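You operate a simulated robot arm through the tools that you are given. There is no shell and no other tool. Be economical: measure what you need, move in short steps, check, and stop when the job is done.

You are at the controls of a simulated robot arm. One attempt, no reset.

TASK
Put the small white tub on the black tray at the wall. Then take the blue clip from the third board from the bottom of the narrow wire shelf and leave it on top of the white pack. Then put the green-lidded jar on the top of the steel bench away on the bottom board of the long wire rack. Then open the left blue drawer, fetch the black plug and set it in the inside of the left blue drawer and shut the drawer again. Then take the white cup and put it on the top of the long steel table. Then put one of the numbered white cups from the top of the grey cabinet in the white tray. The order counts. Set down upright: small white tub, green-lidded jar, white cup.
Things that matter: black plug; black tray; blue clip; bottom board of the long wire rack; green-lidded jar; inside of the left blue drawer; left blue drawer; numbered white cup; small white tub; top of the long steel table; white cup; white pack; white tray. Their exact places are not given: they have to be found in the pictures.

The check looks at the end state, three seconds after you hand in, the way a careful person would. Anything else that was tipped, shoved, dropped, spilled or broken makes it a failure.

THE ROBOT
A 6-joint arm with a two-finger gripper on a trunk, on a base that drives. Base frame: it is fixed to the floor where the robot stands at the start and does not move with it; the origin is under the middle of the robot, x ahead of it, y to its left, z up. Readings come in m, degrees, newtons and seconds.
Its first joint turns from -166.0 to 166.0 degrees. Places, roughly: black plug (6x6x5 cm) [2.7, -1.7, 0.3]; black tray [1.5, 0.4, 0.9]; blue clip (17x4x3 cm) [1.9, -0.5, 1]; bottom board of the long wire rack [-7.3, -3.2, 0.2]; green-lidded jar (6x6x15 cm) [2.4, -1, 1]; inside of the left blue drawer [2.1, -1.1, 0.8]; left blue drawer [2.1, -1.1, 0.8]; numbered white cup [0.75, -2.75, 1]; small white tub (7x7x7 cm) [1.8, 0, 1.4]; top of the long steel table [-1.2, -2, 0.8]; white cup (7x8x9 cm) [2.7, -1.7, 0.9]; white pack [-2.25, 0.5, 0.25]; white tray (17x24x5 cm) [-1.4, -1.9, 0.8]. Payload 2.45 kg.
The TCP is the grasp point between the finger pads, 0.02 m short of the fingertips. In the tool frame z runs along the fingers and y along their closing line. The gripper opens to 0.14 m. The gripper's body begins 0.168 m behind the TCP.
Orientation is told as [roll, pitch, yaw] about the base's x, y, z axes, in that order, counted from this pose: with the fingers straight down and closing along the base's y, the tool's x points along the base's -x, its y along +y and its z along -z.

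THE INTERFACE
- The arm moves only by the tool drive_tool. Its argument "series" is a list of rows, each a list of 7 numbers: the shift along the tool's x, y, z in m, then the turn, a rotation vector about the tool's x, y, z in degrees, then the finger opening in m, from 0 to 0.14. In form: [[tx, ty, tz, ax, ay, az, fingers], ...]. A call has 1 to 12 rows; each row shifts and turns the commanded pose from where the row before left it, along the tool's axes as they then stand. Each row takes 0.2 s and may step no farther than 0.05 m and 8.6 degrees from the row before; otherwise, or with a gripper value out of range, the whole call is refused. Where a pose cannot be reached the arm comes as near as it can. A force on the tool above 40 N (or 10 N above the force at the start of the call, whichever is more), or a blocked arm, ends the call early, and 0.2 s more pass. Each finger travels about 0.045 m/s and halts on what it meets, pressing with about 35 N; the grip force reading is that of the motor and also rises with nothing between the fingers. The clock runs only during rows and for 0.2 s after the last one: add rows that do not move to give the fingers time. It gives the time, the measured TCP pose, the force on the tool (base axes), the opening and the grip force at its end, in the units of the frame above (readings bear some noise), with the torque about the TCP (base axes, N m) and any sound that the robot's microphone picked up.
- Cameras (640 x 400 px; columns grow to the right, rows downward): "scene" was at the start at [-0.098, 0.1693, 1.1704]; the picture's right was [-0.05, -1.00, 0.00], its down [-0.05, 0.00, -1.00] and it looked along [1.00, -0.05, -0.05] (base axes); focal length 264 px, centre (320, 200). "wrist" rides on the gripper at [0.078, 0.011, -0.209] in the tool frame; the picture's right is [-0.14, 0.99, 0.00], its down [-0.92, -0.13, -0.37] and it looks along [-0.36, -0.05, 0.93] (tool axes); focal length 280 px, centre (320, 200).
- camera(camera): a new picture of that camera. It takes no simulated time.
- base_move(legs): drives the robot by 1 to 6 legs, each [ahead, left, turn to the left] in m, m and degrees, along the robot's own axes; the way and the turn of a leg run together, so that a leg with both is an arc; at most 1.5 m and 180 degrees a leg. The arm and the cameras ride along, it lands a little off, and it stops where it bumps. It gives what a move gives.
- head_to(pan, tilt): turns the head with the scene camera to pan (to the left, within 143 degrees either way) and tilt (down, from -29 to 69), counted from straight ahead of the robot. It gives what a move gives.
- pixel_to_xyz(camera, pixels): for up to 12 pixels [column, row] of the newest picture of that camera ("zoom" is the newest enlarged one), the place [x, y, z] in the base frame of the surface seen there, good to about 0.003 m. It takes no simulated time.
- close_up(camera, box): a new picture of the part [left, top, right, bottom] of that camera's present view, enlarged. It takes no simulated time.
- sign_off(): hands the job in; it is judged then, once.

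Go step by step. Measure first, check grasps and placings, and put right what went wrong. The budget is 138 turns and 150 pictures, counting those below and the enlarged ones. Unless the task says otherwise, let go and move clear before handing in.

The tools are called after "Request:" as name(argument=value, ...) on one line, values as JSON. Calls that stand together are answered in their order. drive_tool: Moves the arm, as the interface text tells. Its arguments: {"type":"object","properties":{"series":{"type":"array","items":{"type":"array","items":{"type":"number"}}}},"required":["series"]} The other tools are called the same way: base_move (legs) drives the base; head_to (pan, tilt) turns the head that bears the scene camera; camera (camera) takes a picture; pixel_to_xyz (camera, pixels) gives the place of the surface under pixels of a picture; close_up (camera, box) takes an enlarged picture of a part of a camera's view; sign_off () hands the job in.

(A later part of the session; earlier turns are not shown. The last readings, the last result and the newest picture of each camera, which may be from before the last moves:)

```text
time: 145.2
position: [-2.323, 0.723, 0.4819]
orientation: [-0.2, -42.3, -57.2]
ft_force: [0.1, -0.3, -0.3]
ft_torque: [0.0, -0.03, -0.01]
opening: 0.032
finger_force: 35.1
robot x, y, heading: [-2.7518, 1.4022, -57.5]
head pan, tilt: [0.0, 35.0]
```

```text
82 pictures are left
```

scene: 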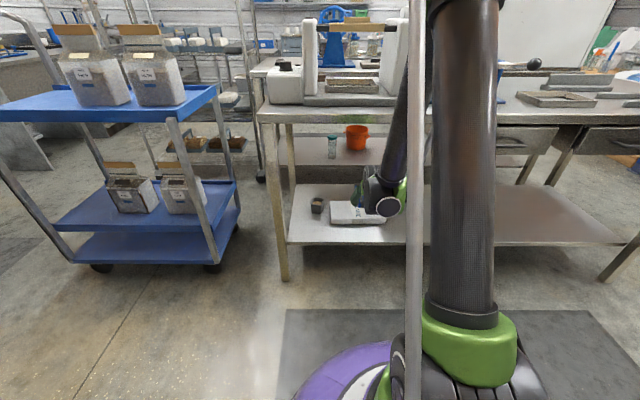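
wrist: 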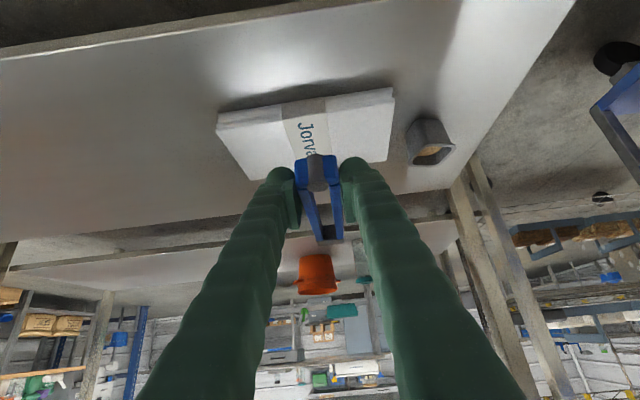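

Directly over the approach to the pack (d -1.576). Moving along the finger axis 0.195 m, watching forces.

Request:
drive_tool(series=[[0, 0, 0.045, 0, 0, 0, 0.025], [0, 0, 0.045, 0, 0, 0, 0.025], [0, 0, 0.045, 0, 0, 0, 0.025], [0, 0, 0.045, 0, 0, 0, 0.025], [0, 0, 0, 0, 0, 0, 0.025]])

Request:
camera(camera="scene")

Request:
camera(camera="wrist")

```text
time: 146.4
position: [-2.2574, 0.6217, 0.3477]
orientation: [-0.2, -42.2, -57.3]
ft_force: [0.1, -0.1, 0.0]
ft_torque: [0.0, -0.01, 0.01]
opening: 0.0322
finger_force: 34.5
robot x, y, heading: [-2.7557, 1.4039, -57.7]
head pan, tilt: [0.0, 35.0]
```

```text
81 pictures are left
```

scene: 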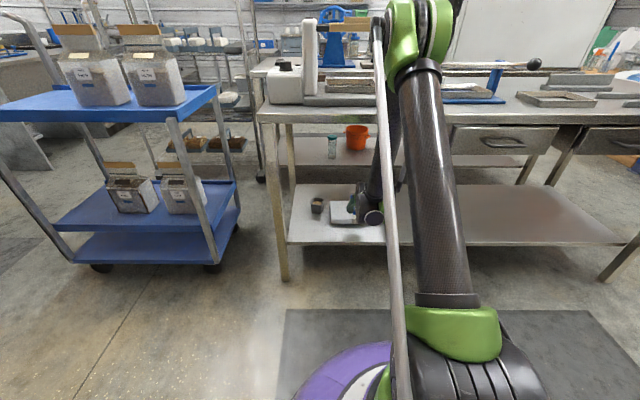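

```text
80 pictures are left
```

wrist: 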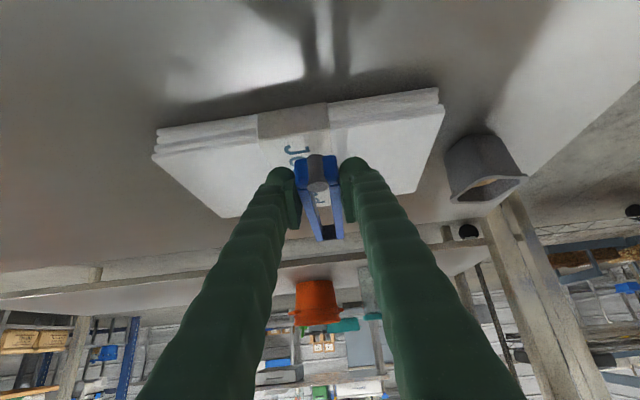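

Almost there. 2 cm forward, then down in small steps until it touches.

Request:
drive_tool(series=[[-0.0148, 0, 0.0134, 0, 0, 0, 0.025], [0.0101, 0, 0.0111, 0, 0, 0, 0.025], [0.0067, 0, 0.0074, 0, 0, 0, 0.025], [0.0047, 0, 0.0052, 0, 0, 0, 0.025], [0.0034, 0, 0.0037, 0, 0, 0, 0.025]])

Request:
camera(camera="wrist")

Request:
close_up(camera="scene", box=[290, 150, 430, 260])

```text
time: 147.6
position: [-2.2475, 0.6051, 0.3097]
orientation: [-0.1, -42.1, -57.2]
ft_force: [0.3, 1.0, -0.4]
ft_torque: [0.01, 0.01, -0.01]
opening: 0.0319
finger_force: 34.8
robot x, y, heading: [-2.7565, 1.4053, -57.5]
head pan, tilt: [0.0, 35.0]
```

```text
79 pictures are left
```

wrist: 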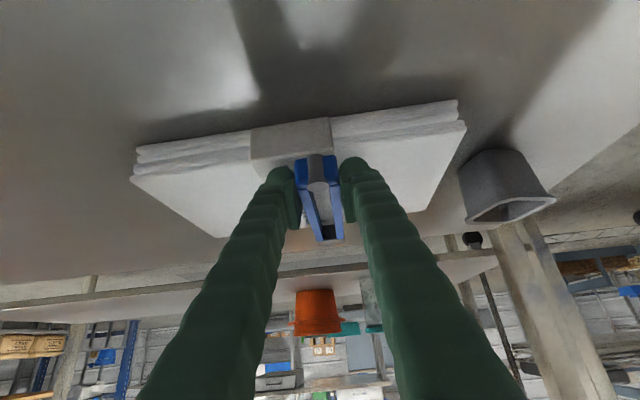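

```text
3.64 times, centred on (360, 205) of scene
```

zoom: 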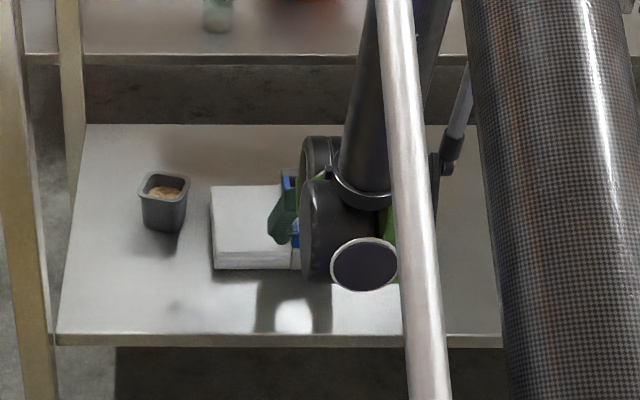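

No contact yet at 0.310. Inching down.

Request:
drive_tool(series=[[0.0034, 0, 0.0037, 0, 0, 0, 0.025], [0.0027, 0, 0.003, 0, 0, 0, 0.025], [0, 0, 0, 0, 0, 0, 0.025]])

```text
time: 148.4
position: [-2.2449, 0.6026, 0.3052]
orientation: [-0.3, -42.1, -57.2]
ft_force: [-4.2, 8.0, 35.4]
ft_torque: [-0.09, -0.22, 0.01]
opening: 0.0321
finger_force: 35.1
out of reach, approached as far as the arm can: row 2
robot x, y, heading: [-2.755, 1.4008, -57.4]
head pan, tilt: [0.0, 35.0]
```

Firm contact at 35 N, so it's resting on the pack. Easing up slightly, opening, then backing out along the finger axis.

Request:
drive_tool(series=[[-0.0014, 0, -0.0015, 0, 0, 0, 0.032], [0, 0, 0, 0, 0, 0, 0.045], [0, 0, 0, 0, 0, 0, 0.06], [0, 0, 0, 0, 0, 0, 0.07], [0, 0, 0, 0, 0, 0, 0.07]])

Request:
camera(camera="wrist")

```text
time: 149.6
position: [-2.2453, 0.6025, 0.3061]
orientation: [-0.2, -42.2, -57.3]
ft_force: [-0.5, 0.0, 0.5]
ft_torque: [-0.01, 0.0, 0.01]
opening: 0.0699
finger_force: 0.1
robot x, y, heading: [-2.7577, 1.4039, -57.7]
head pan, tilt: [0.0, 35.0]
```

```text
77 pictures are left
```

wrist: 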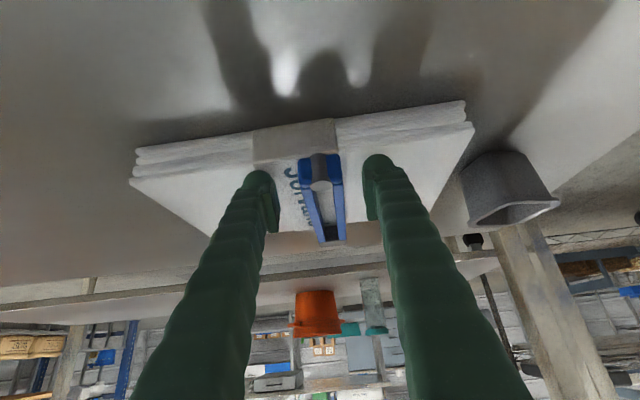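

The clip lies on the pack. Retracing the way out.

Request:
drive_tool(series=[[0, 0, -0.03, 0, 0, 0, 0.08], [0, 0, -0.045, 0, 0, 0, 0.08], [0, 0, -0.045, 0, 0, 0, 0.08], [0, 0, -0.045, 0, 0, 0, 0.08], [0, 0, -0.045, 0, 0, 0, 0.08], [0, 0, -0.045, 0, 0, 0, 0.08], [0, 0, -0.045, 0, 0, 0, 0.08], [0.0297, 0, -0.0269, 0, 0, 0, 0.08], [0.0297, 0, -0.0269, 0, 0, 0, 0.08], [0.0297, 0, -0.0269, 0, 0, 0, 0.08], [0.0297, 0, -0.0269, 0, 0, 0, 0.08]])

Request:
close_up(camera="scene", box=[290, 150, 430, 260])

```text
time: 152.0
position: [-2.4331, 0.898, 0.5535]
orientation: [-0.2, -42.1, -57.3]
ft_force: [-0.8, 0.2, 0.5]
ft_torque: [-0.01, 0.06, -0.03]
opening: 0.08
finger_force: 0.1
out of reach, approached as far as the arm can: row 2, 10, 11
robot x, y, heading: [-2.7536, 1.405, -57.4]
head pan, tilt: [0.0, 35.0]
```

```text
3.64 times, centred on (360, 205) of scene
```

zoom: 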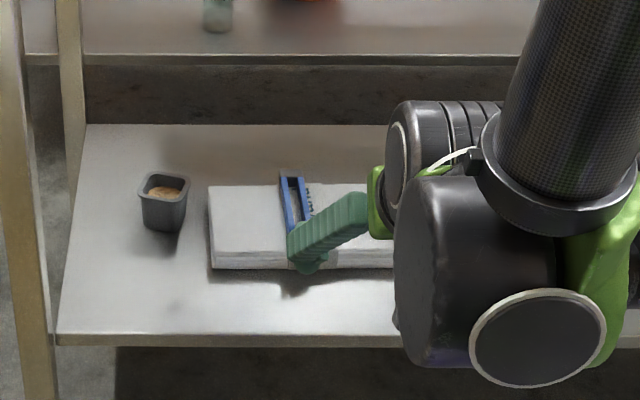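

The clip is on the white pack with nothing else disturbed. Raising the arm, then returning to the corridor.

Request:
drive_tool(series=[[-0.0322, 0, -0.0355, 0, 0, 0, 0.08], [-0.0322, 0, -0.0355, 0, 0, 0, 0.08], [-0.0322, 0, -0.0355, 0, 0, 0, 0.08], [-0.0322, 0, -0.0355, 0, 0, 0, 0.08], [-0.0322, 0, -0.0355, 0, 0, 0, 0.08], [-0.0322, 0, -0.0355, 0, 0, 0, 0.08], [-0.0322, 0, -0.0355, 0, 0, 0, 0.08], [-0.0322, 0, -0.0355, 0, 0, 0, 0.08], [-0.0322, 0, -0.0355, 0, 0, 0, 0.08], [-0.0322, 0, -0.0355, 0, 0, 0, 0.08], [-0.0322, 0, -0.0355, 0, 0, 0, 0.08], [-0.0322, 0, -0.0355, 0, 0, 0, 0.08]])

Request:
drive_tool(series=[[-0.0322, 0, -0.0355, 0, 0, 0, 0.08], [-0.0322, 0, -0.0355, 0, 0, 0, 0.08], [-0.0322, 0, -0.0355, 0, 0, 0, 0.08], [-0.0322, 0, -0.0355, 0, 0, 0, 0.08], [-0.0322, 0, -0.0355, 0, 0, 0, 0.08]])

Request:
base_move(legs=[[0, 1.0, 0], [0, 0.98, 0], [1.0, 0, 0]])

```text
time: 154.6
position: [-2.4332, 0.8997, 1.1304]
orientation: [-0.2, -42.3, -57.2]
ft_force: [0.1, 0.1, 0.2]
ft_torque: [-0.01, -0.01, 0.02]
opening: 0.0801
finger_force: 0.1
robot x, y, heading: [-2.7547, 1.4026, -57.6]
head pan, tilt: [0.0, 35.0]
```

```text
time: 155.8
position: [-2.4349, 0.8996, 1.369]
orientation: [-0.2, -42.3, -57.2]
ft_force: [0.2, 0.7, -0.6]
ft_torque: [0.02, -0.03, -0.01]
opening: 0.0801
finger_force: 0.0
robot x, y, heading: [-2.7552, 1.4023, -57.4]
head pan, tilt: [0.0, 35.0]
```

```text
time: 170.4
position: [-0.2409, 1.1198, 1.3684]
orientation: [-0.2, -42.3, -57.7]
ft_force: [0.6, 1.0, 0.8]
ft_torque: [0.0, -0.01, 0.03]
opening: 0.08
finger_force: 0.0
robot x, y, heading: [-0.5583, 1.6301, -57.8]
head pan, tilt: [0.0, 35.0]
```

On the corridor line (d=0.40). Driving on to u≈1.55 and looking at the steel bench with the jar.

Request:
base_move(legs=[[1.4, 0, 0], [1.4, 0, 0], [0.4, 0, 0]])

Request:
head_to(pan=50, tilt=15)

Request:
camera(camera="scene")

Request:
head_to(pan=5, tilt=25)

Request:
camera(camera="scene")

```text
time: 186.1
position: [1.4585, -1.618, 1.3684]
orientation: [-0.2, -42.3, -57.8]
ft_force: [-0.3, -0.2, 0.4]
ft_torque: [0.0, 0.01, 0.03]
opening: 0.08
finger_force: 0.1
robot x, y, heading: [1.139, -1.1093, -58.1]
head pan, tilt: [0.0, 35.0]
```

```text
time: 187.3
position: [1.4594, -1.6175, 1.3685]
orientation: [-0.2, -42.4, -57.8]
ft_force: [-0.6, -0.1, 0.5]
ft_torque: [0.0, 0.0, 0.01]
opening: 0.0797
finger_force: 0.0
robot x, y, heading: [1.1454, -1.1102, -57.9]
head pan, tilt: [50.0, 15.0]
```

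```text
75 pictures are left
```

scene: 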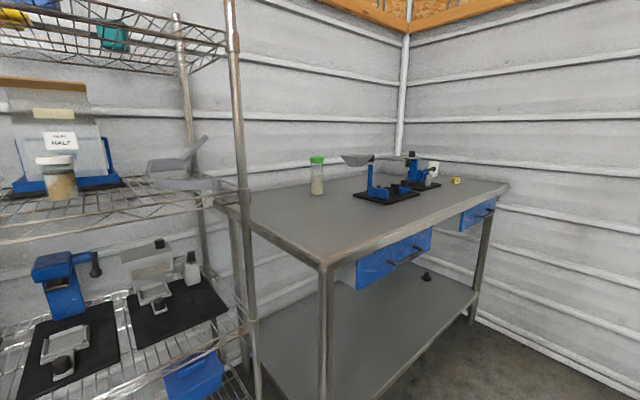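

```text
time: 188.4
position: [1.4588, -1.6182, 1.3691]
orientation: [-0.2, -42.4, -57.8]
ft_force: [-0.8, 0.5, 0.3]
ft_torque: [0.0, 0.03, -0.02]
opening: 0.0802
finger_force: 0.0
robot x, y, heading: [1.145, -1.1104, -57.9]
head pan, tilt: [5.0, 25.0]
```

```text
74 pictures are left
```

scene: 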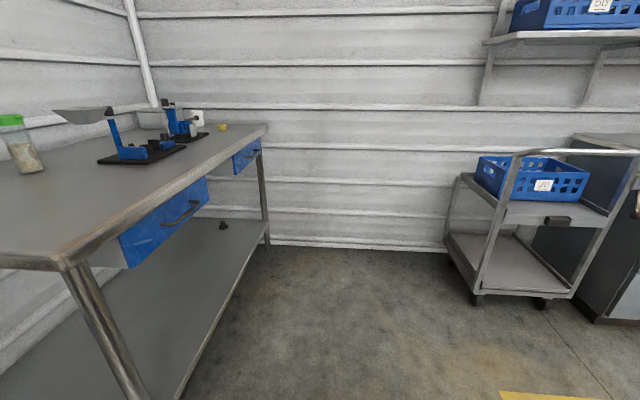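

Now I see the whole bench: two blue drawers, the black plug on the lower shelf at (222,225), the white cup at (198,117) and the jar at (22,150). Measuring.

Request:
pixel_to_xyz(camera="scene", pixels=[[62, 262], [265, 126], [22, 155], [10, 120], [197, 117], [222, 225], [165, 222], [245, 157], [125, 235], [205, 185], [475, 295], [185, 390]])

Request:
close_up(camera="scene", box=[80, 80, 290, 260])

```text
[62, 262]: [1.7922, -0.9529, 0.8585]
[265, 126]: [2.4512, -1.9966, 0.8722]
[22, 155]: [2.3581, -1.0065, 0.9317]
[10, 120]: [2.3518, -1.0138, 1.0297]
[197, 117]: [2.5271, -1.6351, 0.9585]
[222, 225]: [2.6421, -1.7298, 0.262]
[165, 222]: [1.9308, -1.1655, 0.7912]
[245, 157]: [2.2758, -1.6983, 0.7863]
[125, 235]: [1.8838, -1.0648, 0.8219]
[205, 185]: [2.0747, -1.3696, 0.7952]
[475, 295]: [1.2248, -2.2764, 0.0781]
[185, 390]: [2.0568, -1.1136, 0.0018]
```

```text
2.22 times, centred on (185, 170) of scene
```

zoom: 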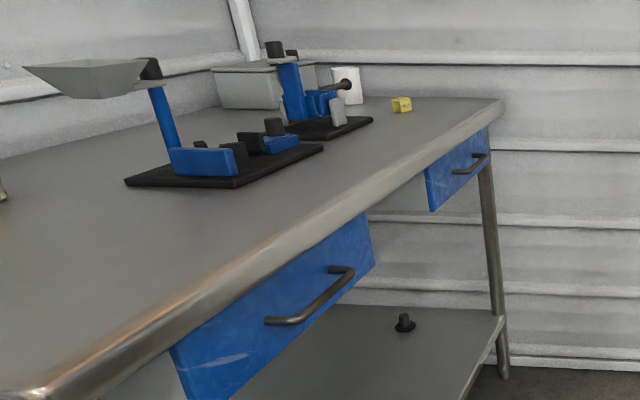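

The bench front is at d=1.00 (z 0.866), the jar near d≈1.46, u≈2.12. I'll drive in front of the jar, turn to face the bench and take a closer look.

Request:
base_move(legs=[[0.56, 0, 0], [0, 0, 90], [0.17, 0, 0]])

Request:
head_to(pan=0, tilt=15)

Request:
camera(camera="scene")

Request:
camera(camera="wrist")

```text
time: 196.5
position: [2.0913, -1.1766, 1.3682]
orientation: [-0.2, -42.3, 32.6]
ft_force: [0.3, 0.4, 0.7]
ft_torque: [-0.04, 0.01, 0.01]
opening: 0.0797
finger_force: 0.0
robot x, y, heading: [1.5827, -1.4987, 32.2]
head pan, tilt: [5.0, 25.0]
```

```text
time: 197.2
position: [2.0915, -1.1769, 1.368]
orientation: [-0.1, -42.3, 32.5]
ft_force: [-0.9, -0.7, -0.1]
ft_torque: [0.01, -0.05, 0.03]
opening: 0.0796
finger_force: 0.1
robot x, y, heading: [1.5827, -1.4952, 32.2]
head pan, tilt: [0.0, 15.0]
```

```text
72 pictures are left
```

scene: 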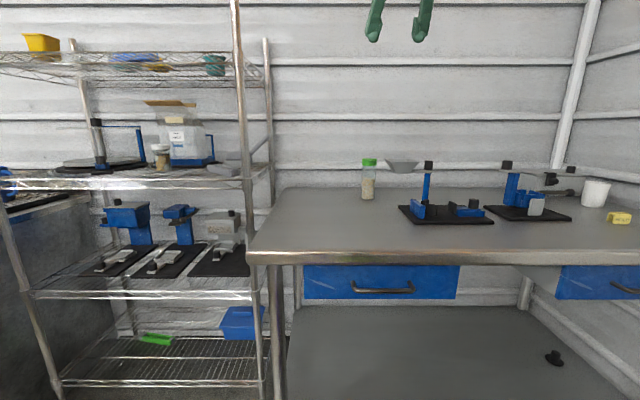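

```text
71 pictures are left
```

wrist: 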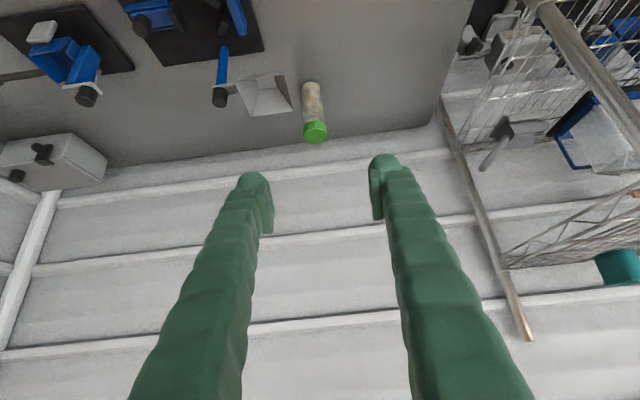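

Clear view of everything here. Measuring jar, drawer, handle, cup, plug and shelf edges together.

Request:
pixel_to_xyz(camera="scene", pixels=[[368, 185], [369, 163], [368, 197], [355, 288], [412, 288], [383, 291], [305, 275], [458, 275], [595, 195], [555, 357], [554, 364], [595, 182]])

Request:
pixel_to_xyz(camera="wrist", pixels=[[312, 100], [315, 130], [310, 140], [304, 128], [326, 130], [306, 90], [319, 90], [265, 90], [290, 105], [220, 95], [230, 20], [350, 60]])

Request:
close_up(camera="scene", box=[290, 130, 640, 350])

```text
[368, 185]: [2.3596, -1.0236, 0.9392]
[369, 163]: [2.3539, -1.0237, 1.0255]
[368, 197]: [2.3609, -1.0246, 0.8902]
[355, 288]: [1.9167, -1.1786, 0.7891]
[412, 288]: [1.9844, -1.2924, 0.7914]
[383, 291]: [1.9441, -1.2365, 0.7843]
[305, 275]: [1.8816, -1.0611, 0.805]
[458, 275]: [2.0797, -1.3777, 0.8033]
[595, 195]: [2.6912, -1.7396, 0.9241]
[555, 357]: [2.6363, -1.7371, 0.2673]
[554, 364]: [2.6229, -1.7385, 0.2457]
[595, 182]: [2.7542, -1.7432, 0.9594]
```

```text
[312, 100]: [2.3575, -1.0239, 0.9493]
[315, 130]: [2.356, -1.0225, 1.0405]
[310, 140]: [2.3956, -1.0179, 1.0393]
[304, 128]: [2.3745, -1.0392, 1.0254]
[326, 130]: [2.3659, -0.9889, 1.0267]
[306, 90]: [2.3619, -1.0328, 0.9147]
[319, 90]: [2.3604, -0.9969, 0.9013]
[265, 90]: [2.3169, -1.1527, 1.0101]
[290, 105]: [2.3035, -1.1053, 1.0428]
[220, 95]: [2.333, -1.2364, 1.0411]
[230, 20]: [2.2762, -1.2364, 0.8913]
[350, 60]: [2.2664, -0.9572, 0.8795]
```

```text
1.82 times, centred on (465, 240) of scene
```

zoom: 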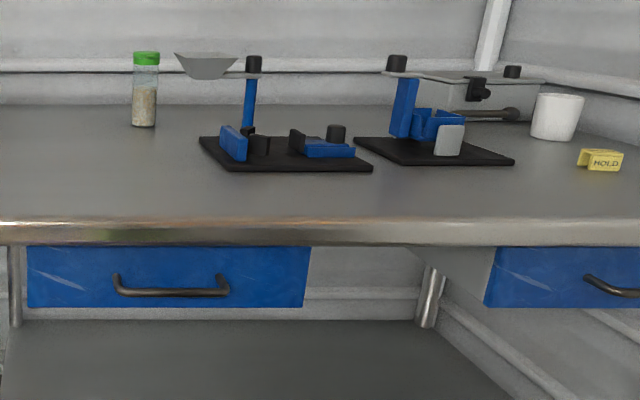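

The jar centre is about (2.384,-1.008), its top at 1.04, and the scale pan is close on its right. I'll yaw the tool 30° right so the body leans to the free left side, and go to a pre-grasp pose.

Request:
drive_tool(series=[[0, 0, 0, 5.05, 0, 5.55, 0.085], [0, 0, 0, 5.05, 0, 5.55, 0.085], [0, 0, 0, 5.05, 0, 5.55, 0.085], [0, 0, 0, 5.05, 0, 5.55, 0.085]])

Request:
drive_tool(series=[[0.0069, 0.0173, 0.0439, 0, 0, 0, 0.085], [0.0069, 0.0173, 0.0439, 0, 0, 0, 0.085], [0.0069, 0.0173, 0.0439, 0, 0, 0, 0.085], [0.0069, 0.0173, 0.0439, 0, 0, 0, 0.085], [0.0069, 0.0173, 0.0439, 0, 0, 0, 0.085], [0.0069, 0.0173, 0.0439, 0, 0, 0, 0.085], [0.0069, 0.0173, 0.0439, 0, 0, 0, 0.085], [0.0069, 0.0173, 0.0439, 0, 0, 0, 0.085], [0.0069, 0.0173, 0.0439, 0, 0, 0, 0.085]])

Request:
camera(camera="wrist")

```text
time: 198.2
position: [2.0912, -1.1764, 1.3682]
orientation: [-0.2, -42.3, 2.4]
ft_force: [-0.7, -1.1, -0.6]
ft_torque: [0.02, 0.02, 0.0]
opening: 0.0848
finger_force: 0.1
robot x, y, heading: [1.5872, -1.4959, 32.2]
head pan, tilt: [0.0, 15.0]
```

```text
time: 200.2
position: [2.3063, -1.0131, 1.0333]
orientation: [-0.2, -42.4, 2.6]
ft_force: [-0.7, -0.2, -0.7]
ft_torque: [0.06, -0.04, -0.03]
opening: 0.0851
finger_force: 0.2
robot x, y, heading: [1.5842, -1.4956, 32.3]
head pan, tilt: [0.0, 15.0]
```

```text
69 pictures are left
```

wrist: 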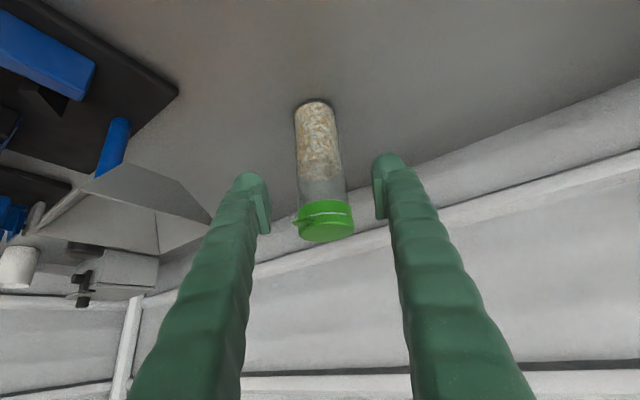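

The jar is centred between the fingers; the pan tip at (205,220) looks close to the left-image finger. Checking positions before advancing.

Request:
pixel_to_xyz(camera="wrist", pixels=[[203, 218], [185, 215], [160, 210], [170, 245], [215, 230], [240, 200], [325, 205], [320, 130], [300, 210], [348, 205]])

Request:
close_up(camera="scene", box=[320, 100, 480, 230])

```text
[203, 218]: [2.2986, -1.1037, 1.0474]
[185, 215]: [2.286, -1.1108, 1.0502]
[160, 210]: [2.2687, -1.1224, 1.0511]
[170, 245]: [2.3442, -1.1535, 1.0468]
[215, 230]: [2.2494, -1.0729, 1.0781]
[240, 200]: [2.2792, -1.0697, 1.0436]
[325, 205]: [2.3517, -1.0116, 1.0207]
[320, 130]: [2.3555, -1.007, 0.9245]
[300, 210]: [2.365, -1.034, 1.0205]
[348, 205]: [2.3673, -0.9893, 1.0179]
```

```text
3.08 times, centred on (400, 165) of scene
```

zoom: 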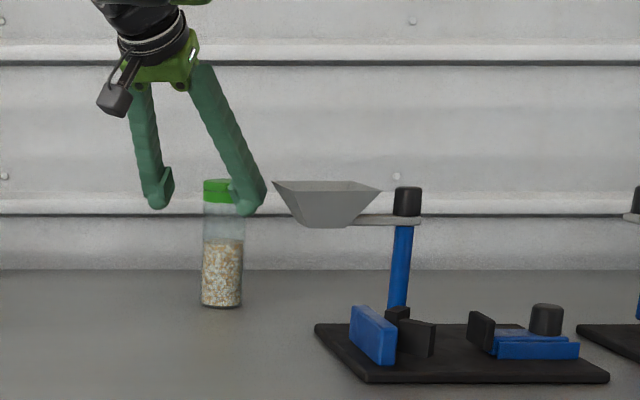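

Clearance to the pan is about 2.5 cm. Advancing 0.12 m along the fingers and closing.

Request:
drive_tool(series=[[0, 0, 0.04, 0, 0, 0, 0.085], [0, 0, 0.04, 0, 0, 0, 0.085], [0, 0, 0.035, 0, 0, 0, 0.085], [0, 0, 0, 0, 0, 0, 0.07], [0, 0, 0, 0, 0, 0, 0.055], [0, 0, 0, 0, 0, 0, 0.045], [0, 0, 0, 0, 0, 0, 0.045], [0, 0, 0, 0, 0, 0, 0.045]])

Request:
camera(camera="wrist")

```text
time: 202.1
position: [2.3836, -1.0071, 0.949]
orientation: [-0.2, -42.4, 2.6]
ft_force: [-0.1, 0.2, 0.1]
ft_torque: [0.0, 0.0, 0.02]
opening: 0.056
finger_force: 34.4
robot x, y, heading: [1.588, -1.4996, 32.1]
head pan, tilt: [0.0, 15.0]
```

```text
67 pictures are left
```

wrist: 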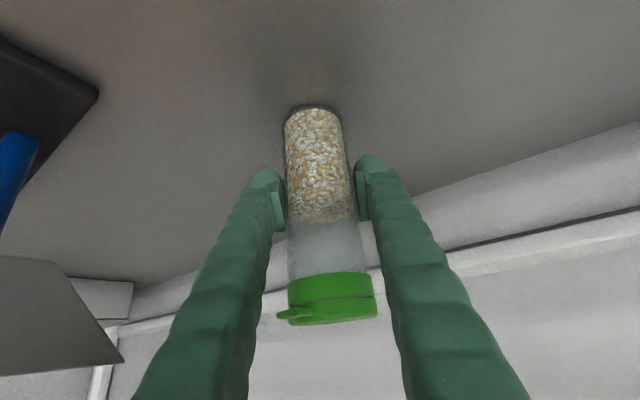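

The jar is gripped (0.056 opening, upright). Lifting 0.25 m, retracting, then turning round to travel.

Request:
drive_tool(series=[[-0.0168, 0, -0.0185, 0, 0, 0, 0.045], [-0.0336, 0, -0.037, 0, 0, 0, 0.045], [-0.0336, 0, -0.037, 0, 0, 0, 0.045], [-0.0336, 0, -0.037, 0, 0, 0, 0.045], [-0.0336, 0, -0.037, 0, 0, 0, 0.045], [-0.0168, 0, -0.0185, 0, 0, 0, 0.045], [0.0267, -0.0207, -0.0243, 0, 0, 0, 0.045], [0.0267, -0.0207, -0.0243, 0, 0, 0, 0.045], [0.0267, -0.0207, -0.0243, 0, 0, 0, 0.045], [0.0267, -0.0207, -0.0243, 0, 0, 0, 0.045], [0.0267, -0.0207, -0.0243, 0, 0, 0, 0.045], [0.0267, -0.0207, -0.0243, 0, 0, 0, 0.045]])

Request:
camera(camera="wrist")

Request:
base_move(legs=[[-0.14, 0, 0], [0, 0, -90], [0, 0, -90], [0, -1.0, 0], [0, -1.0, 0]])

```text
time: 204.7
position: [2.1701, -1.1427, 1.1996]
orientation: [-0.2, -42.3, 2.6]
ft_force: [0.5, 1.2, -2.5]
ft_torque: [-0.08, 0.03, -0.04]
opening: 0.0563
finger_force: 35.0
robot x, y, heading: [1.5854, -1.4951, 32.5]
head pan, tilt: [0.0, 15.0]
```

```text
66 pictures are left
```

wrist: 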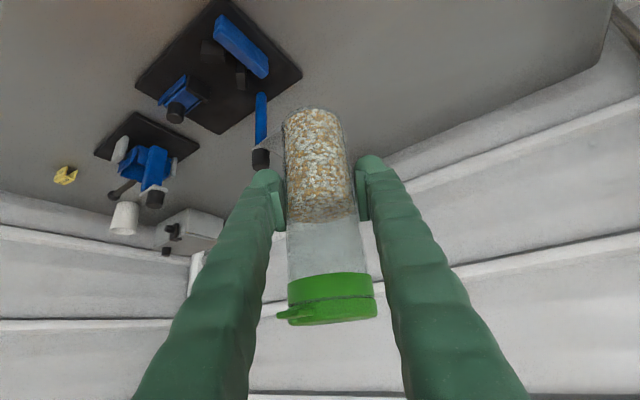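

```text
time: 223.2
position: [-0.1771, -0.2275, 1.1998]
orientation: [-0.2, -42.4, -177.9]
ft_force: [0.4, 0.1, -2.6]
ft_torque: [0.0, 0.02, 0.0]
opening: 0.0565
finger_force: 35.3
robot x, y, heading: [0.4139, 0.1202, -148.2]
head pan, tilt: [0.0, 15.0]
```

In the corridor facing down the room (heading 212°), at u=0.12. Looking ahead for the long wire rack.

Request:
head_to(pan=0, tilt=10)

Request:
base_move(legs=[[1.4, 0, 0], [1.0, 0, 0]])

Request:
camera(camera="scene")

```text
time: 223.8
position: [-0.1773, -0.2261, 1.1992]
orientation: [-0.2, -42.5, -177.9]
ft_force: [1.0, 0.4, -2.1]
ft_torque: [-0.01, -0.03, 0.01]
opening: 0.0562
finger_force: 35.0
robot x, y, heading: [0.4128, 0.1214, -147.9]
head pan, tilt: [0.0, 10.0]
```

```text
time: 235.6
position: [-2.2361, -1.4801, 1.2004]
orientation: [-0.2, -42.3, -178.5]
ft_force: [0.1, -0.3, -2.6]
ft_torque: [-0.01, -0.03, -0.02]
opening: 0.0561
finger_force: 35.0
robot x, y, heading: [-1.643, -1.1435, -148.6]
head pan, tilt: [0.0, 10.0]
```

```text
65 pictures are left
```

scene: 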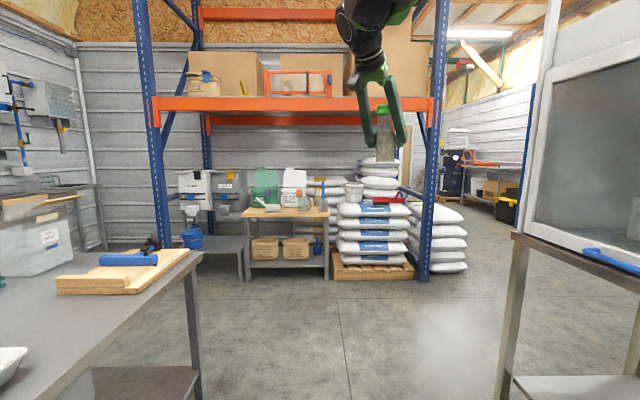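

Checking depth of the back wall and the passage to the right of the blue rack post.

Request:
pixel_to_xyz(camera="scene", pixels=[[230, 150], [424, 280], [465, 265], [480, 235], [480, 160], [450, 150], [515, 390], [188, 350], [510, 210], [440, 135], [412, 155], [150, 265]])

Request:
close_up(camera="scene", box=[390, 70, 550, 240])

```text
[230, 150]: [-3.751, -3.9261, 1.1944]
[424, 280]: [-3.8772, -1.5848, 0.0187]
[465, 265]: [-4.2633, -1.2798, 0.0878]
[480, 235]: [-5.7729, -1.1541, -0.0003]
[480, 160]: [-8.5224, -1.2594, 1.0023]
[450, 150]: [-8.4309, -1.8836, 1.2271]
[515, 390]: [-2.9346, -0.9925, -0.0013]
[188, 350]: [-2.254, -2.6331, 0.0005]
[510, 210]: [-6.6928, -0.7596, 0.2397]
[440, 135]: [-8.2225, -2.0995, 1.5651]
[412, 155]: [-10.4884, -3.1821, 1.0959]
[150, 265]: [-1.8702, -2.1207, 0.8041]
```

```text
2.35 times, centred on (470, 155) of scene
```

zoom: 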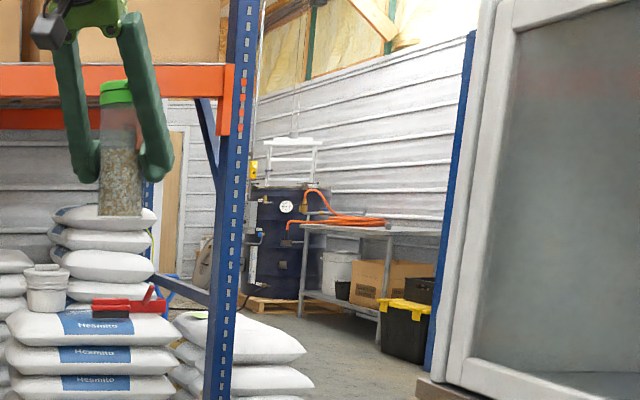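

The long rack is past the pallet rack, reached through the passage on the right. I'll go to d≈-3.1, turn right to face it, and move through the cross aisle.

Request:
base_move(legs=[[1.1, 0.04, 0], [0, 0, -90], [0, 0.35, 0], [1.0, 0, 0]])

Request:
head_to(pan=60, tilt=12)

Request:
camera(camera="scene")

Request:
head_to(pan=10, tilt=15)

Request:
camera(camera="scene")

```text
time: 251.8
position: [-3.7028, -0.4606, 1.2008]
orientation: [-0.3, -42.5, 90.4]
ft_force: [0.0, 0.1, -2.1]
ft_torque: [-0.04, 0.0, -0.01]
opening: 0.0564
finger_force: 35.6
robot x, y, heading: [-3.371, -1.0571, 120.4]
head pan, tilt: [0.0, 10.0]
```

```text
time: 253.1
position: [-3.7038, -0.462, 1.199]
orientation: [-0.2, -42.4, 90.5]
ft_force: [-0.2, -0.5, -2.8]
ft_torque: [0.0, -0.01, -0.02]
opening: 0.0559
finger_force: 35.0
robot x, y, heading: [-3.372, -1.0563, 120.3]
head pan, tilt: [60.0, 12.0]
```

```text
63 pictures are left
```

scene: 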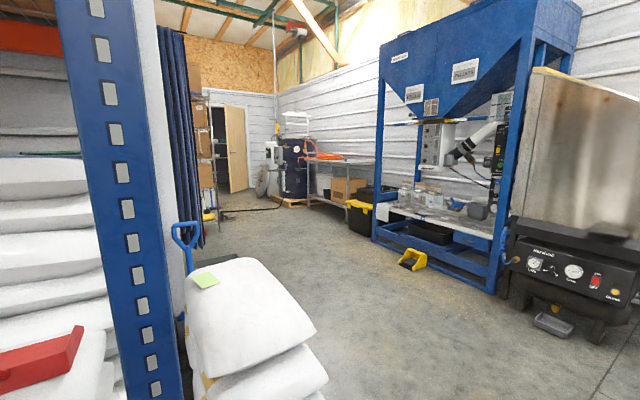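

```text
time: 254.3
position: [-3.703, -0.4611, 1.1988]
orientation: [-0.2, -42.4, 90.5]
ft_force: [0.6, -0.9, -2.8]
ft_torque: [0.01, 0.02, -0.01]
opening: 0.0562
finger_force: 34.5
robot x, y, heading: [-3.3726, -1.0621, 120.3]
head pan, tilt: [10.0, 15.0]
```

```text
62 pictures are left
```

scene: 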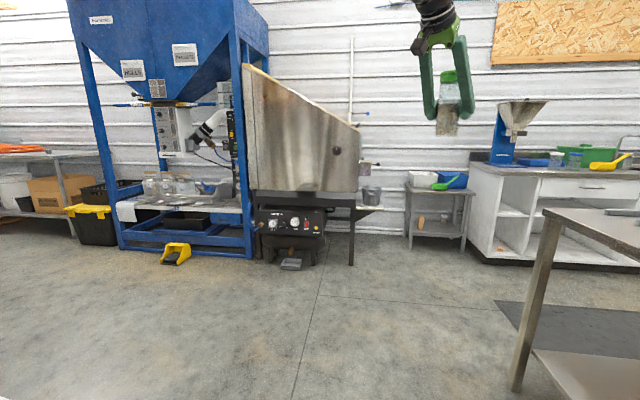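

Open floor ahead; the rack sits behind the blue curtain. Moving 1.1 m on, turning left and looking.

Request:
base_move(legs=[[1.15, 0, 0.5], [0, 0, 90]])

Request:
head_to(pan=12, tilt=12)

Request:
camera(camera="scene")

Request:
pixel_to_xyz(camera="scene", pixels=[[100, 300], [200, 300], [300, 300], [400, 300], [100, 230], [150, 230], [200, 230], [250, 230], [300, 220], [350, 230], [150, 180], [250, 180]])

```text
time: 264.0
position: [-4.5501, -0.4128, 1.1994]
orientation: [-0.1, -42.4, -178.5]
ft_force: [0.3, -0.2, -2.1]
ft_torque: [0.02, 0.02, 0.01]
opening: 0.0562
finger_force: 35.1
robot x, y, heading: [-3.9547, -0.071, -148.9]
head pan, tilt: [10.0, 15.0]
```

```text
time: 264.6
position: [-4.5492, -0.4133, 1.1999]
orientation: [-0.3, -42.4, -178.6]
ft_force: [0.1, 0.0, -3.1]
ft_torque: [0.02, 0.01, 0.01]
opening: 0.0562
finger_force: 35.4
robot x, y, heading: [-3.9591, -0.0743, -148.7]
head pan, tilt: [12.0, 12.0]
```

```text
61 pictures are left
```

scene: 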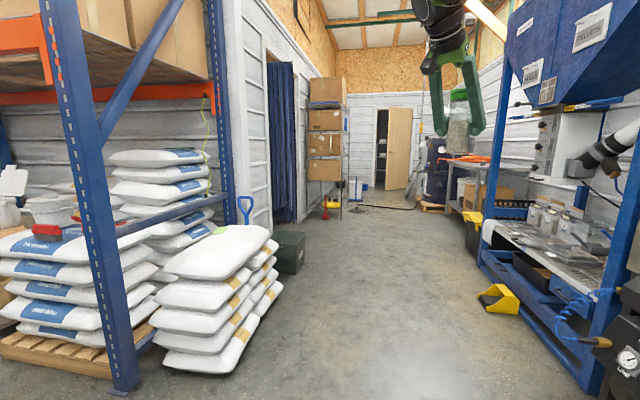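

```text
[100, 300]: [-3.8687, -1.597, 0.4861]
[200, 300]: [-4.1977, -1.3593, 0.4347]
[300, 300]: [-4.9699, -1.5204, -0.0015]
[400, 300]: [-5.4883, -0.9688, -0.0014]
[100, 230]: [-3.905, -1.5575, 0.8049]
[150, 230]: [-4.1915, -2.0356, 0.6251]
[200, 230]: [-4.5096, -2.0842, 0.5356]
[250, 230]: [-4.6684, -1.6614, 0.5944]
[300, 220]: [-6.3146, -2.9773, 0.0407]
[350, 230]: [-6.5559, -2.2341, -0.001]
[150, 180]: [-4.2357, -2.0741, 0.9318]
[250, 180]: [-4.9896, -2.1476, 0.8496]
```

The rack with cartons is at (326,140). Enlarging and measuring it.

Request:
close_up(camera="scene", box=[280, 60, 440, 230])

Request:
pixel_to_xyz(camera="zoom", pixels=[[250, 340], [330, 320], [270, 150], [270, 290], [340, 330], [230, 330], [380, 345], [340, 200], [210, 200], [330, 370], [240, 360], [300, 345]])

```text
2.35 times, centred on (360, 145) of scene
```

zoom: 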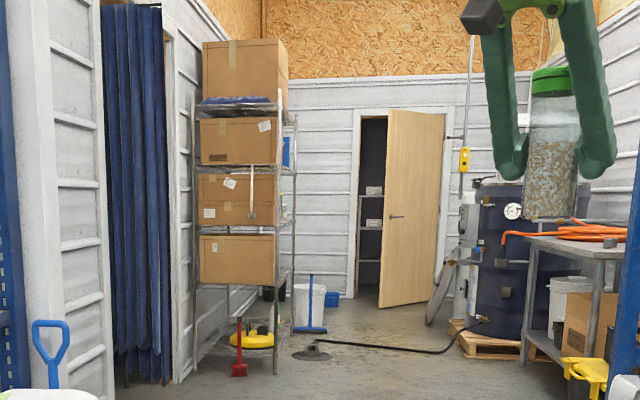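

```text
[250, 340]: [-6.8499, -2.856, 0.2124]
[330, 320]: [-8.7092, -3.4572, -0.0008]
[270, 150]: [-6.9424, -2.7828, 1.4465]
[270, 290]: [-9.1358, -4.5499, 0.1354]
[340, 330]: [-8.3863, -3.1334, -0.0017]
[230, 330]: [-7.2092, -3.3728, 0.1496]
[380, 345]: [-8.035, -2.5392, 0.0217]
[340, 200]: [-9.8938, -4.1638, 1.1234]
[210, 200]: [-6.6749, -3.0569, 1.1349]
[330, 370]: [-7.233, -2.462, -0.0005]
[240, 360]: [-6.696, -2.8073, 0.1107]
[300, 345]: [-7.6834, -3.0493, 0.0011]
```

The rack's near end is at d≈-7.27, its front at u≈-1.4, and the hose on the floor is at d≈-8.15. Driving 3.2 m closer along the aisle.

Request:
base_move(legs=[[1.5, 0, 0.5], [1.5, -0.1, 0], [0.5, 0, 0]])

Request:
head_to(pan=50, tilt=30)

Request:
camera(camera="scene")

```text
refused: leg 2 is longer than a leg can be; nothing moved
```

```text
time: 265.6
position: [-4.5477, -0.4144, 1.1981]
orientation: [-0.1, -42.4, -178.4]
ft_force: [0.2, -1.0, -2.7]
ft_torque: [0.03, 0.0, -0.01]
opening: 0.0562
finger_force: 35.2
robot x, y, heading: [-3.9565, -0.0748, -148.5]
head pan, tilt: [50.0, 30.0]
```

```text
59 pictures are left
```

scene: 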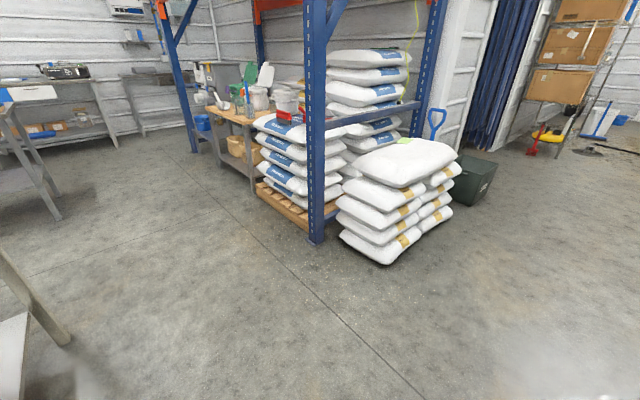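

A leg was too long, so nothing moved. Repeating with shorter legs.

Request:
base_move(legs=[[1.4, 0, 0.5], [1.4, -0.1, 0], [0.6, 0, 0]])

Request:
head_to(pan=50, tilt=25)

Request:
camera(camera="scene")

```text
time: 282.1
position: [-7.4876, -2.1041, 1.1995]
orientation: [-0.2, -42.3, -178.0]
ft_force: [0.5, 0.3, -2.0]
ft_torque: [-0.04, 0.0, -0.04]
opening: 0.0561
finger_force: 34.9
robot x, y, heading: [-6.8996, -1.7579, -148.2]
head pan, tilt: [50.0, 30.0]
```

```text
time: 282.8
position: [-7.4873, -2.1039, 1.1996]
orientation: [-0.2, -42.4, -178.0]
ft_force: [-0.2, 0.9, -2.7]
ft_torque: [-0.01, -0.03, 0.0]
opening: 0.056
finger_force: 34.4
robot x, y, heading: [-6.8976, -1.7594, -148.2]
head pan, tilt: [50.0, 25.0]
```

```text
58 pictures are left
```

scene: 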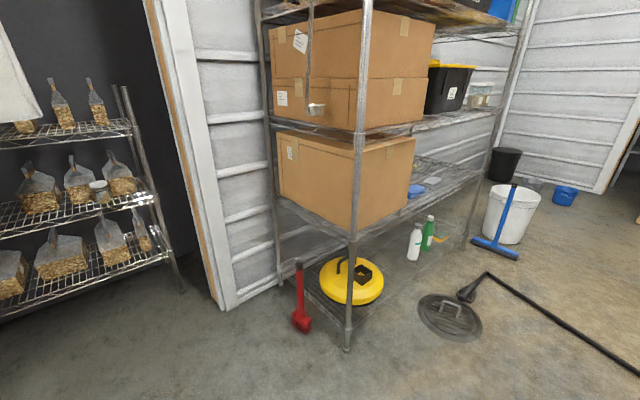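

The bottom board holds a yellow cable reel at (350,280) and bottles at (415,240), with free space between. Measuring.

Request:
pixel_to_xyz(camera="scene", pixels=[[347, 345], [462, 248], [384, 280], [412, 258], [428, 248], [395, 270], [380, 255], [400, 245], [370, 300], [360, 225], [480, 290], [440, 185]])

Request:
close_up(camera="scene", box=[270, 150, 510, 350])

```text
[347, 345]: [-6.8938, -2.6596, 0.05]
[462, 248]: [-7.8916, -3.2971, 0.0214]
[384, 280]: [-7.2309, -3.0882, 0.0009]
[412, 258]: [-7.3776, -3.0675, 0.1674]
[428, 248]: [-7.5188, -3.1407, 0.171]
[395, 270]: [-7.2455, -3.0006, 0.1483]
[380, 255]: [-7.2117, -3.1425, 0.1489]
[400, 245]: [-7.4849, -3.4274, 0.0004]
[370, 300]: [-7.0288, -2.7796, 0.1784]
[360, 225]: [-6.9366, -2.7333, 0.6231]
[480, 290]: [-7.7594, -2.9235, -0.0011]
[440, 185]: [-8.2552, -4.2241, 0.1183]
```

```text
2.00 times, centred on (390, 250) of scene
```

zoom: 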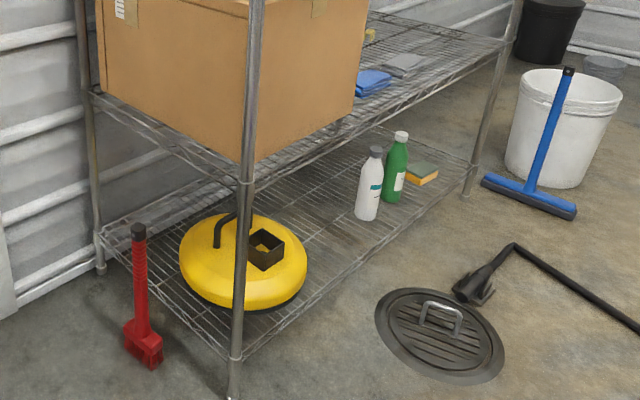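

The bottom board is at z≈0.15 with a free spot near d=-7.69, u=-1.35. Checking drain lid and hose positions before moving in.

Request:
pixel_to_xyz(camera="scene", pixels=[[420, 315], [450, 341], [482, 328], [466, 295], [560, 325], [620, 362], [450, 305], [365, 270], [380, 268], [355, 290], [413, 250], [388, 262]])

```text
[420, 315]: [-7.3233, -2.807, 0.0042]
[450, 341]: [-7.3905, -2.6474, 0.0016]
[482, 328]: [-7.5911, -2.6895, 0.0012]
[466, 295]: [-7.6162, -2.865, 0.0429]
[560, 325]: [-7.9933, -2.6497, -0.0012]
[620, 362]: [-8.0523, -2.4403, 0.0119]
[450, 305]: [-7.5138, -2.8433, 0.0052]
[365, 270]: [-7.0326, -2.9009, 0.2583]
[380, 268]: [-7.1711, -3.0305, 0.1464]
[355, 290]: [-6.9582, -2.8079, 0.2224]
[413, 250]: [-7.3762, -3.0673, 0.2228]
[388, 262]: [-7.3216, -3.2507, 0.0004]
```

Lid is flat and out of the way. Moving alongside the rack and turning to face it.

Request:
base_move(legs=[[0, -0.1, 0], [0.68, 0, 0], [0, 0, 90]])

Request:
head_to(pan=0, tilt=30)

Request:
camera(camera="scene")

```text
time: 291.1
position: [-7.1868, -2.6208, 1.1996]
orientation: [-0.3, -42.4, -88.1]
ft_force: [-1.3, -0.7, -2.9]
ft_torque: [-0.01, -0.01, 0.02]
opening: 0.0561
finger_force: 34.8
robot x, y, heading: [-7.5303, -2.0354, -58.4]
head pan, tilt: [50.0, 25.0]
```

```text
time: 292.3
position: [-7.1862, -2.6214, 1.2002]
orientation: [-0.2, -42.3, -88.2]
ft_force: [0.3, -0.6, -2.0]
ft_torque: [0.01, 0.03, -0.01]
opening: 0.0561
finger_force: 34.8
robot x, y, heading: [-7.5318, -2.0319, -58.7]
head pan, tilt: [0.0, 30.0]
```

```text
56 pictures are left
```

scene: 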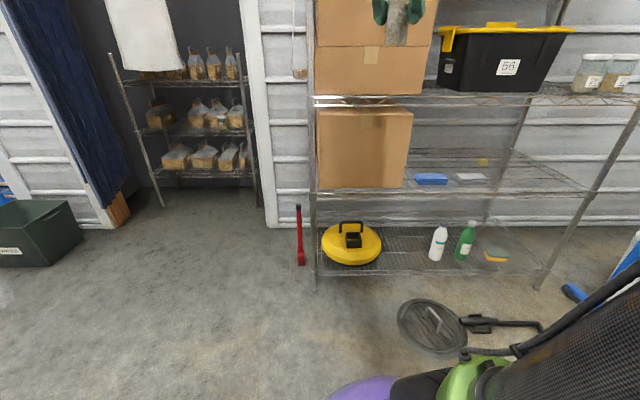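

Target on the board is (-7.212,-2.968). I'll lower the jar outside the rack while shifting right to d≈-7.68.

Request:
drive_tool(series=[[0.0241, -0.0143, 0.039, 0, 0, 0, 0.045], [0.0241, -0.0143, 0.039, 0, 0, 0, 0.045], [0.0241, -0.0143, 0.039, 0, 0, 0, 0.045], [0.0241, -0.0143, 0.039, 0, 0, 0, 0.045], [0.0241, -0.0143, 0.039, 0, 0, 0, 0.045], [0.0241, -0.0143, 0.039, 0, 0, 0, 0.045], [0.0241, -0.0143, 0.039, 0, 0, 0, 0.045], [0.0241, -0.0143, 0.039, 0, 0, 0, 0.045], [0.0241, -0.0143, 0.039, 0, 0, 0, 0.045], [0.0241, -0.0143, 0.039, 0, 0, 0, 0.045], [0.0241, -0.0143, 0.039, 0, 0, 0, 0.045], [0.0241, -0.0143, 0.039, 0, 0, 0, 0.045]])

Request:
camera(camera="scene")

```text
time: 294.9
position: [-7.3554, -2.7291, 0.6591]
orientation: [-0.2, -42.4, -88.1]
ft_force: [-1.0, 0.5, -2.4]
ft_torque: [-0.02, -0.03, 0.02]
opening: 0.0556
finger_force: 34.8
robot x, y, heading: [-7.53, -2.0309, -58.3]
head pan, tilt: [0.0, 30.0]
```

```text
55 pictures are left
```

scene: 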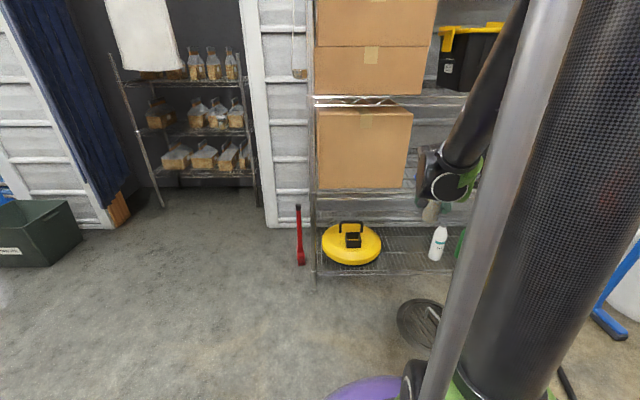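

At d=-7.675, u=-1.629. Descending with a small forward component so the jar passes below the second board.

Request:
drive_tool(series=[[0.0089, 0.0122, 0.0406, 0, 0, 0, 0.045], [0.0089, 0.0122, 0.0406, 0, 0, 0, 0.045], [0.0089, 0.0122, 0.0406, 0, 0, 0, 0.045], [0.0089, 0.0122, 0.0406, 0, 0, 0, 0.045], [0.0089, 0.0122, 0.0406, 0, 0, 0, 0.045], [0.0221, 0.0041, 0.0315, 0, 0, 0, 0.045], [0.0221, 0.0041, 0.0315, 0, 0, 0, 0.045], [0.0221, 0.0041, 0.0315, 0, 0, 0, 0.045]])

Request:
camera(camera="wrist")

```text
time: 296.7
position: [-7.2709, -2.8668, 0.3859]
orientation: [-0.2, -42.2, -88.1]
ft_force: [0.2, 0.7, -2.9]
ft_torque: [0.02, 0.0, 0.06]
opening: 0.0556
finger_force: 34.7
out of reach, approached as far as the arm can: row 7, 8
robot x, y, heading: [-7.5315, -2.0331, -58.4]
head pan, tilt: [0.0, 30.0]
```

```text
54 pictures are left
```

wrist: 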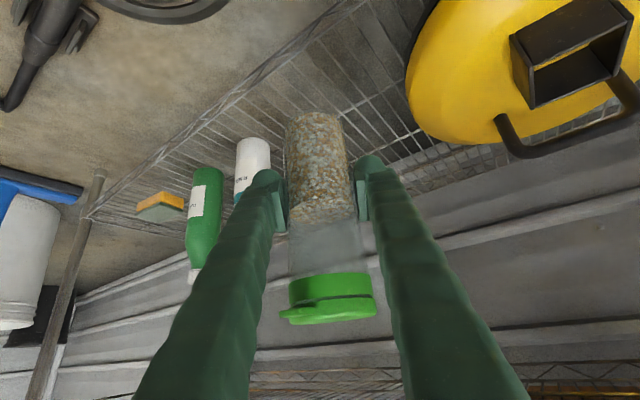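

Below the second board now (z 0.386). Driving the base 0.1 m forward to bring it over the board, then lowering.

Request:
base_move(legs=[[0.1, 0, 0]])

Request:
drive_tool(series=[[0.0175, 0.0061, 0.0288, 0, 0, 0, 0.045], [0.0175, 0.0061, 0.0288, 0, 0, 0, 0.045], [0.0135, 0, 0.0148, 0, 0, 0, 0.045], [0.0135, 0, 0.0148, 0, 0, 0, 0.045], [0, 0, 0, 0, 0, 0, 0.045]])

Request:
camera(camera="wrist")

Request:
close_up(camera="scene", box=[300, 150, 520, 310])

```text
time: 297.8
position: [-7.2191, -2.9526, 0.3874]
orientation: [-0.3, -42.2, -88.3]
ft_force: [-0.5, -0.2, -2.3]
ft_torque: [-0.02, 0.0, -0.01]
opening: 0.0558
finger_force: 35.4
robot x, y, heading: [-7.4763, -2.1198, -58.5]
head pan, tilt: [0.0, 30.0]
```

```text
time: 299.0
position: [-7.1918, -3.0046, 0.3125]
orientation: [-0.3, -42.1, -88.3]
ft_force: [-0.4, 0.4, -2.8]
ft_torque: [0.0, 0.01, -0.01]
opening: 0.0555
finger_force: 35.2
out of reach, approached as far as the arm can: row 1, 2, 3, 4
robot x, y, heading: [-7.4774, -2.1184, -58.6]
head pan, tilt: [0.0, 30.0]
```

```text
53 pictures are left
```

wrist: 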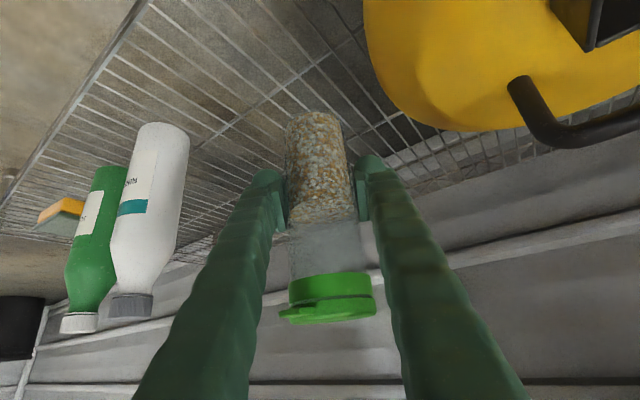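

```text
2.50 times, centred on (410, 230) of scene
```

zoom: 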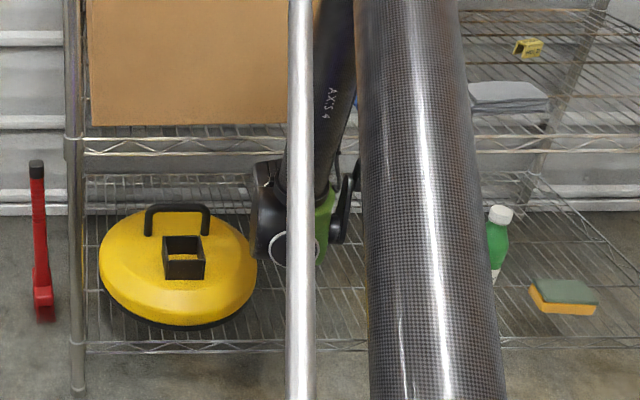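

The arm's low limit relaxes with radius, so I'll back the base 0.12 m and extend further to reach down.

Request:
base_move(legs=[[-0.12, 0, 0]])

Request:
drive_tool(series=[[-0.016, 0.0126, 0.0145, 0, 0, 0, 0.045], [-0.016, 0.0126, 0.0145, 0, 0, 0, 0.045], [-0.016, 0.0126, 0.0145, 0, 0, 0, 0.045], [-0.0112, 0.0089, 0.0102, 0, 0, 0, 0.045], [0.0135, 0, 0.0148, 0, 0, 0, 0.045], [0.0135, 0, 0.0148, 0, 0, 0, 0.045], [0.0101, 0, 0.0111, 0, 0, 0, 0.045], [0, 0, 0, 0, 0, 0, 0.045]])

```text
time: 300.3
position: [-7.2531, -2.9024, 0.3135]
orientation: [-0.4, -42.0, -88.2]
ft_force: [-0.3, -0.8, -3.0]
ft_torque: [-0.02, -0.04, 0.02]
opening: 0.0557
finger_force: 35.1
robot x, y, heading: [-7.5378, -2.0174, -58.7]
head pan, tilt: [0.0, 30.0]
```

```text
time: 302.1
position: [-7.2038, -2.98, 0.2566]
orientation: [-0.3, -41.9, -88.2]
ft_force: [-0.3, -0.8, -2.0]
ft_torque: [0.0, -0.01, -0.03]
opening: 0.0558
finger_force: 34.9
robot x, y, heading: [-7.5407, -2.0149, -58.6]
head pan, tilt: [0.0, 30.0]
```

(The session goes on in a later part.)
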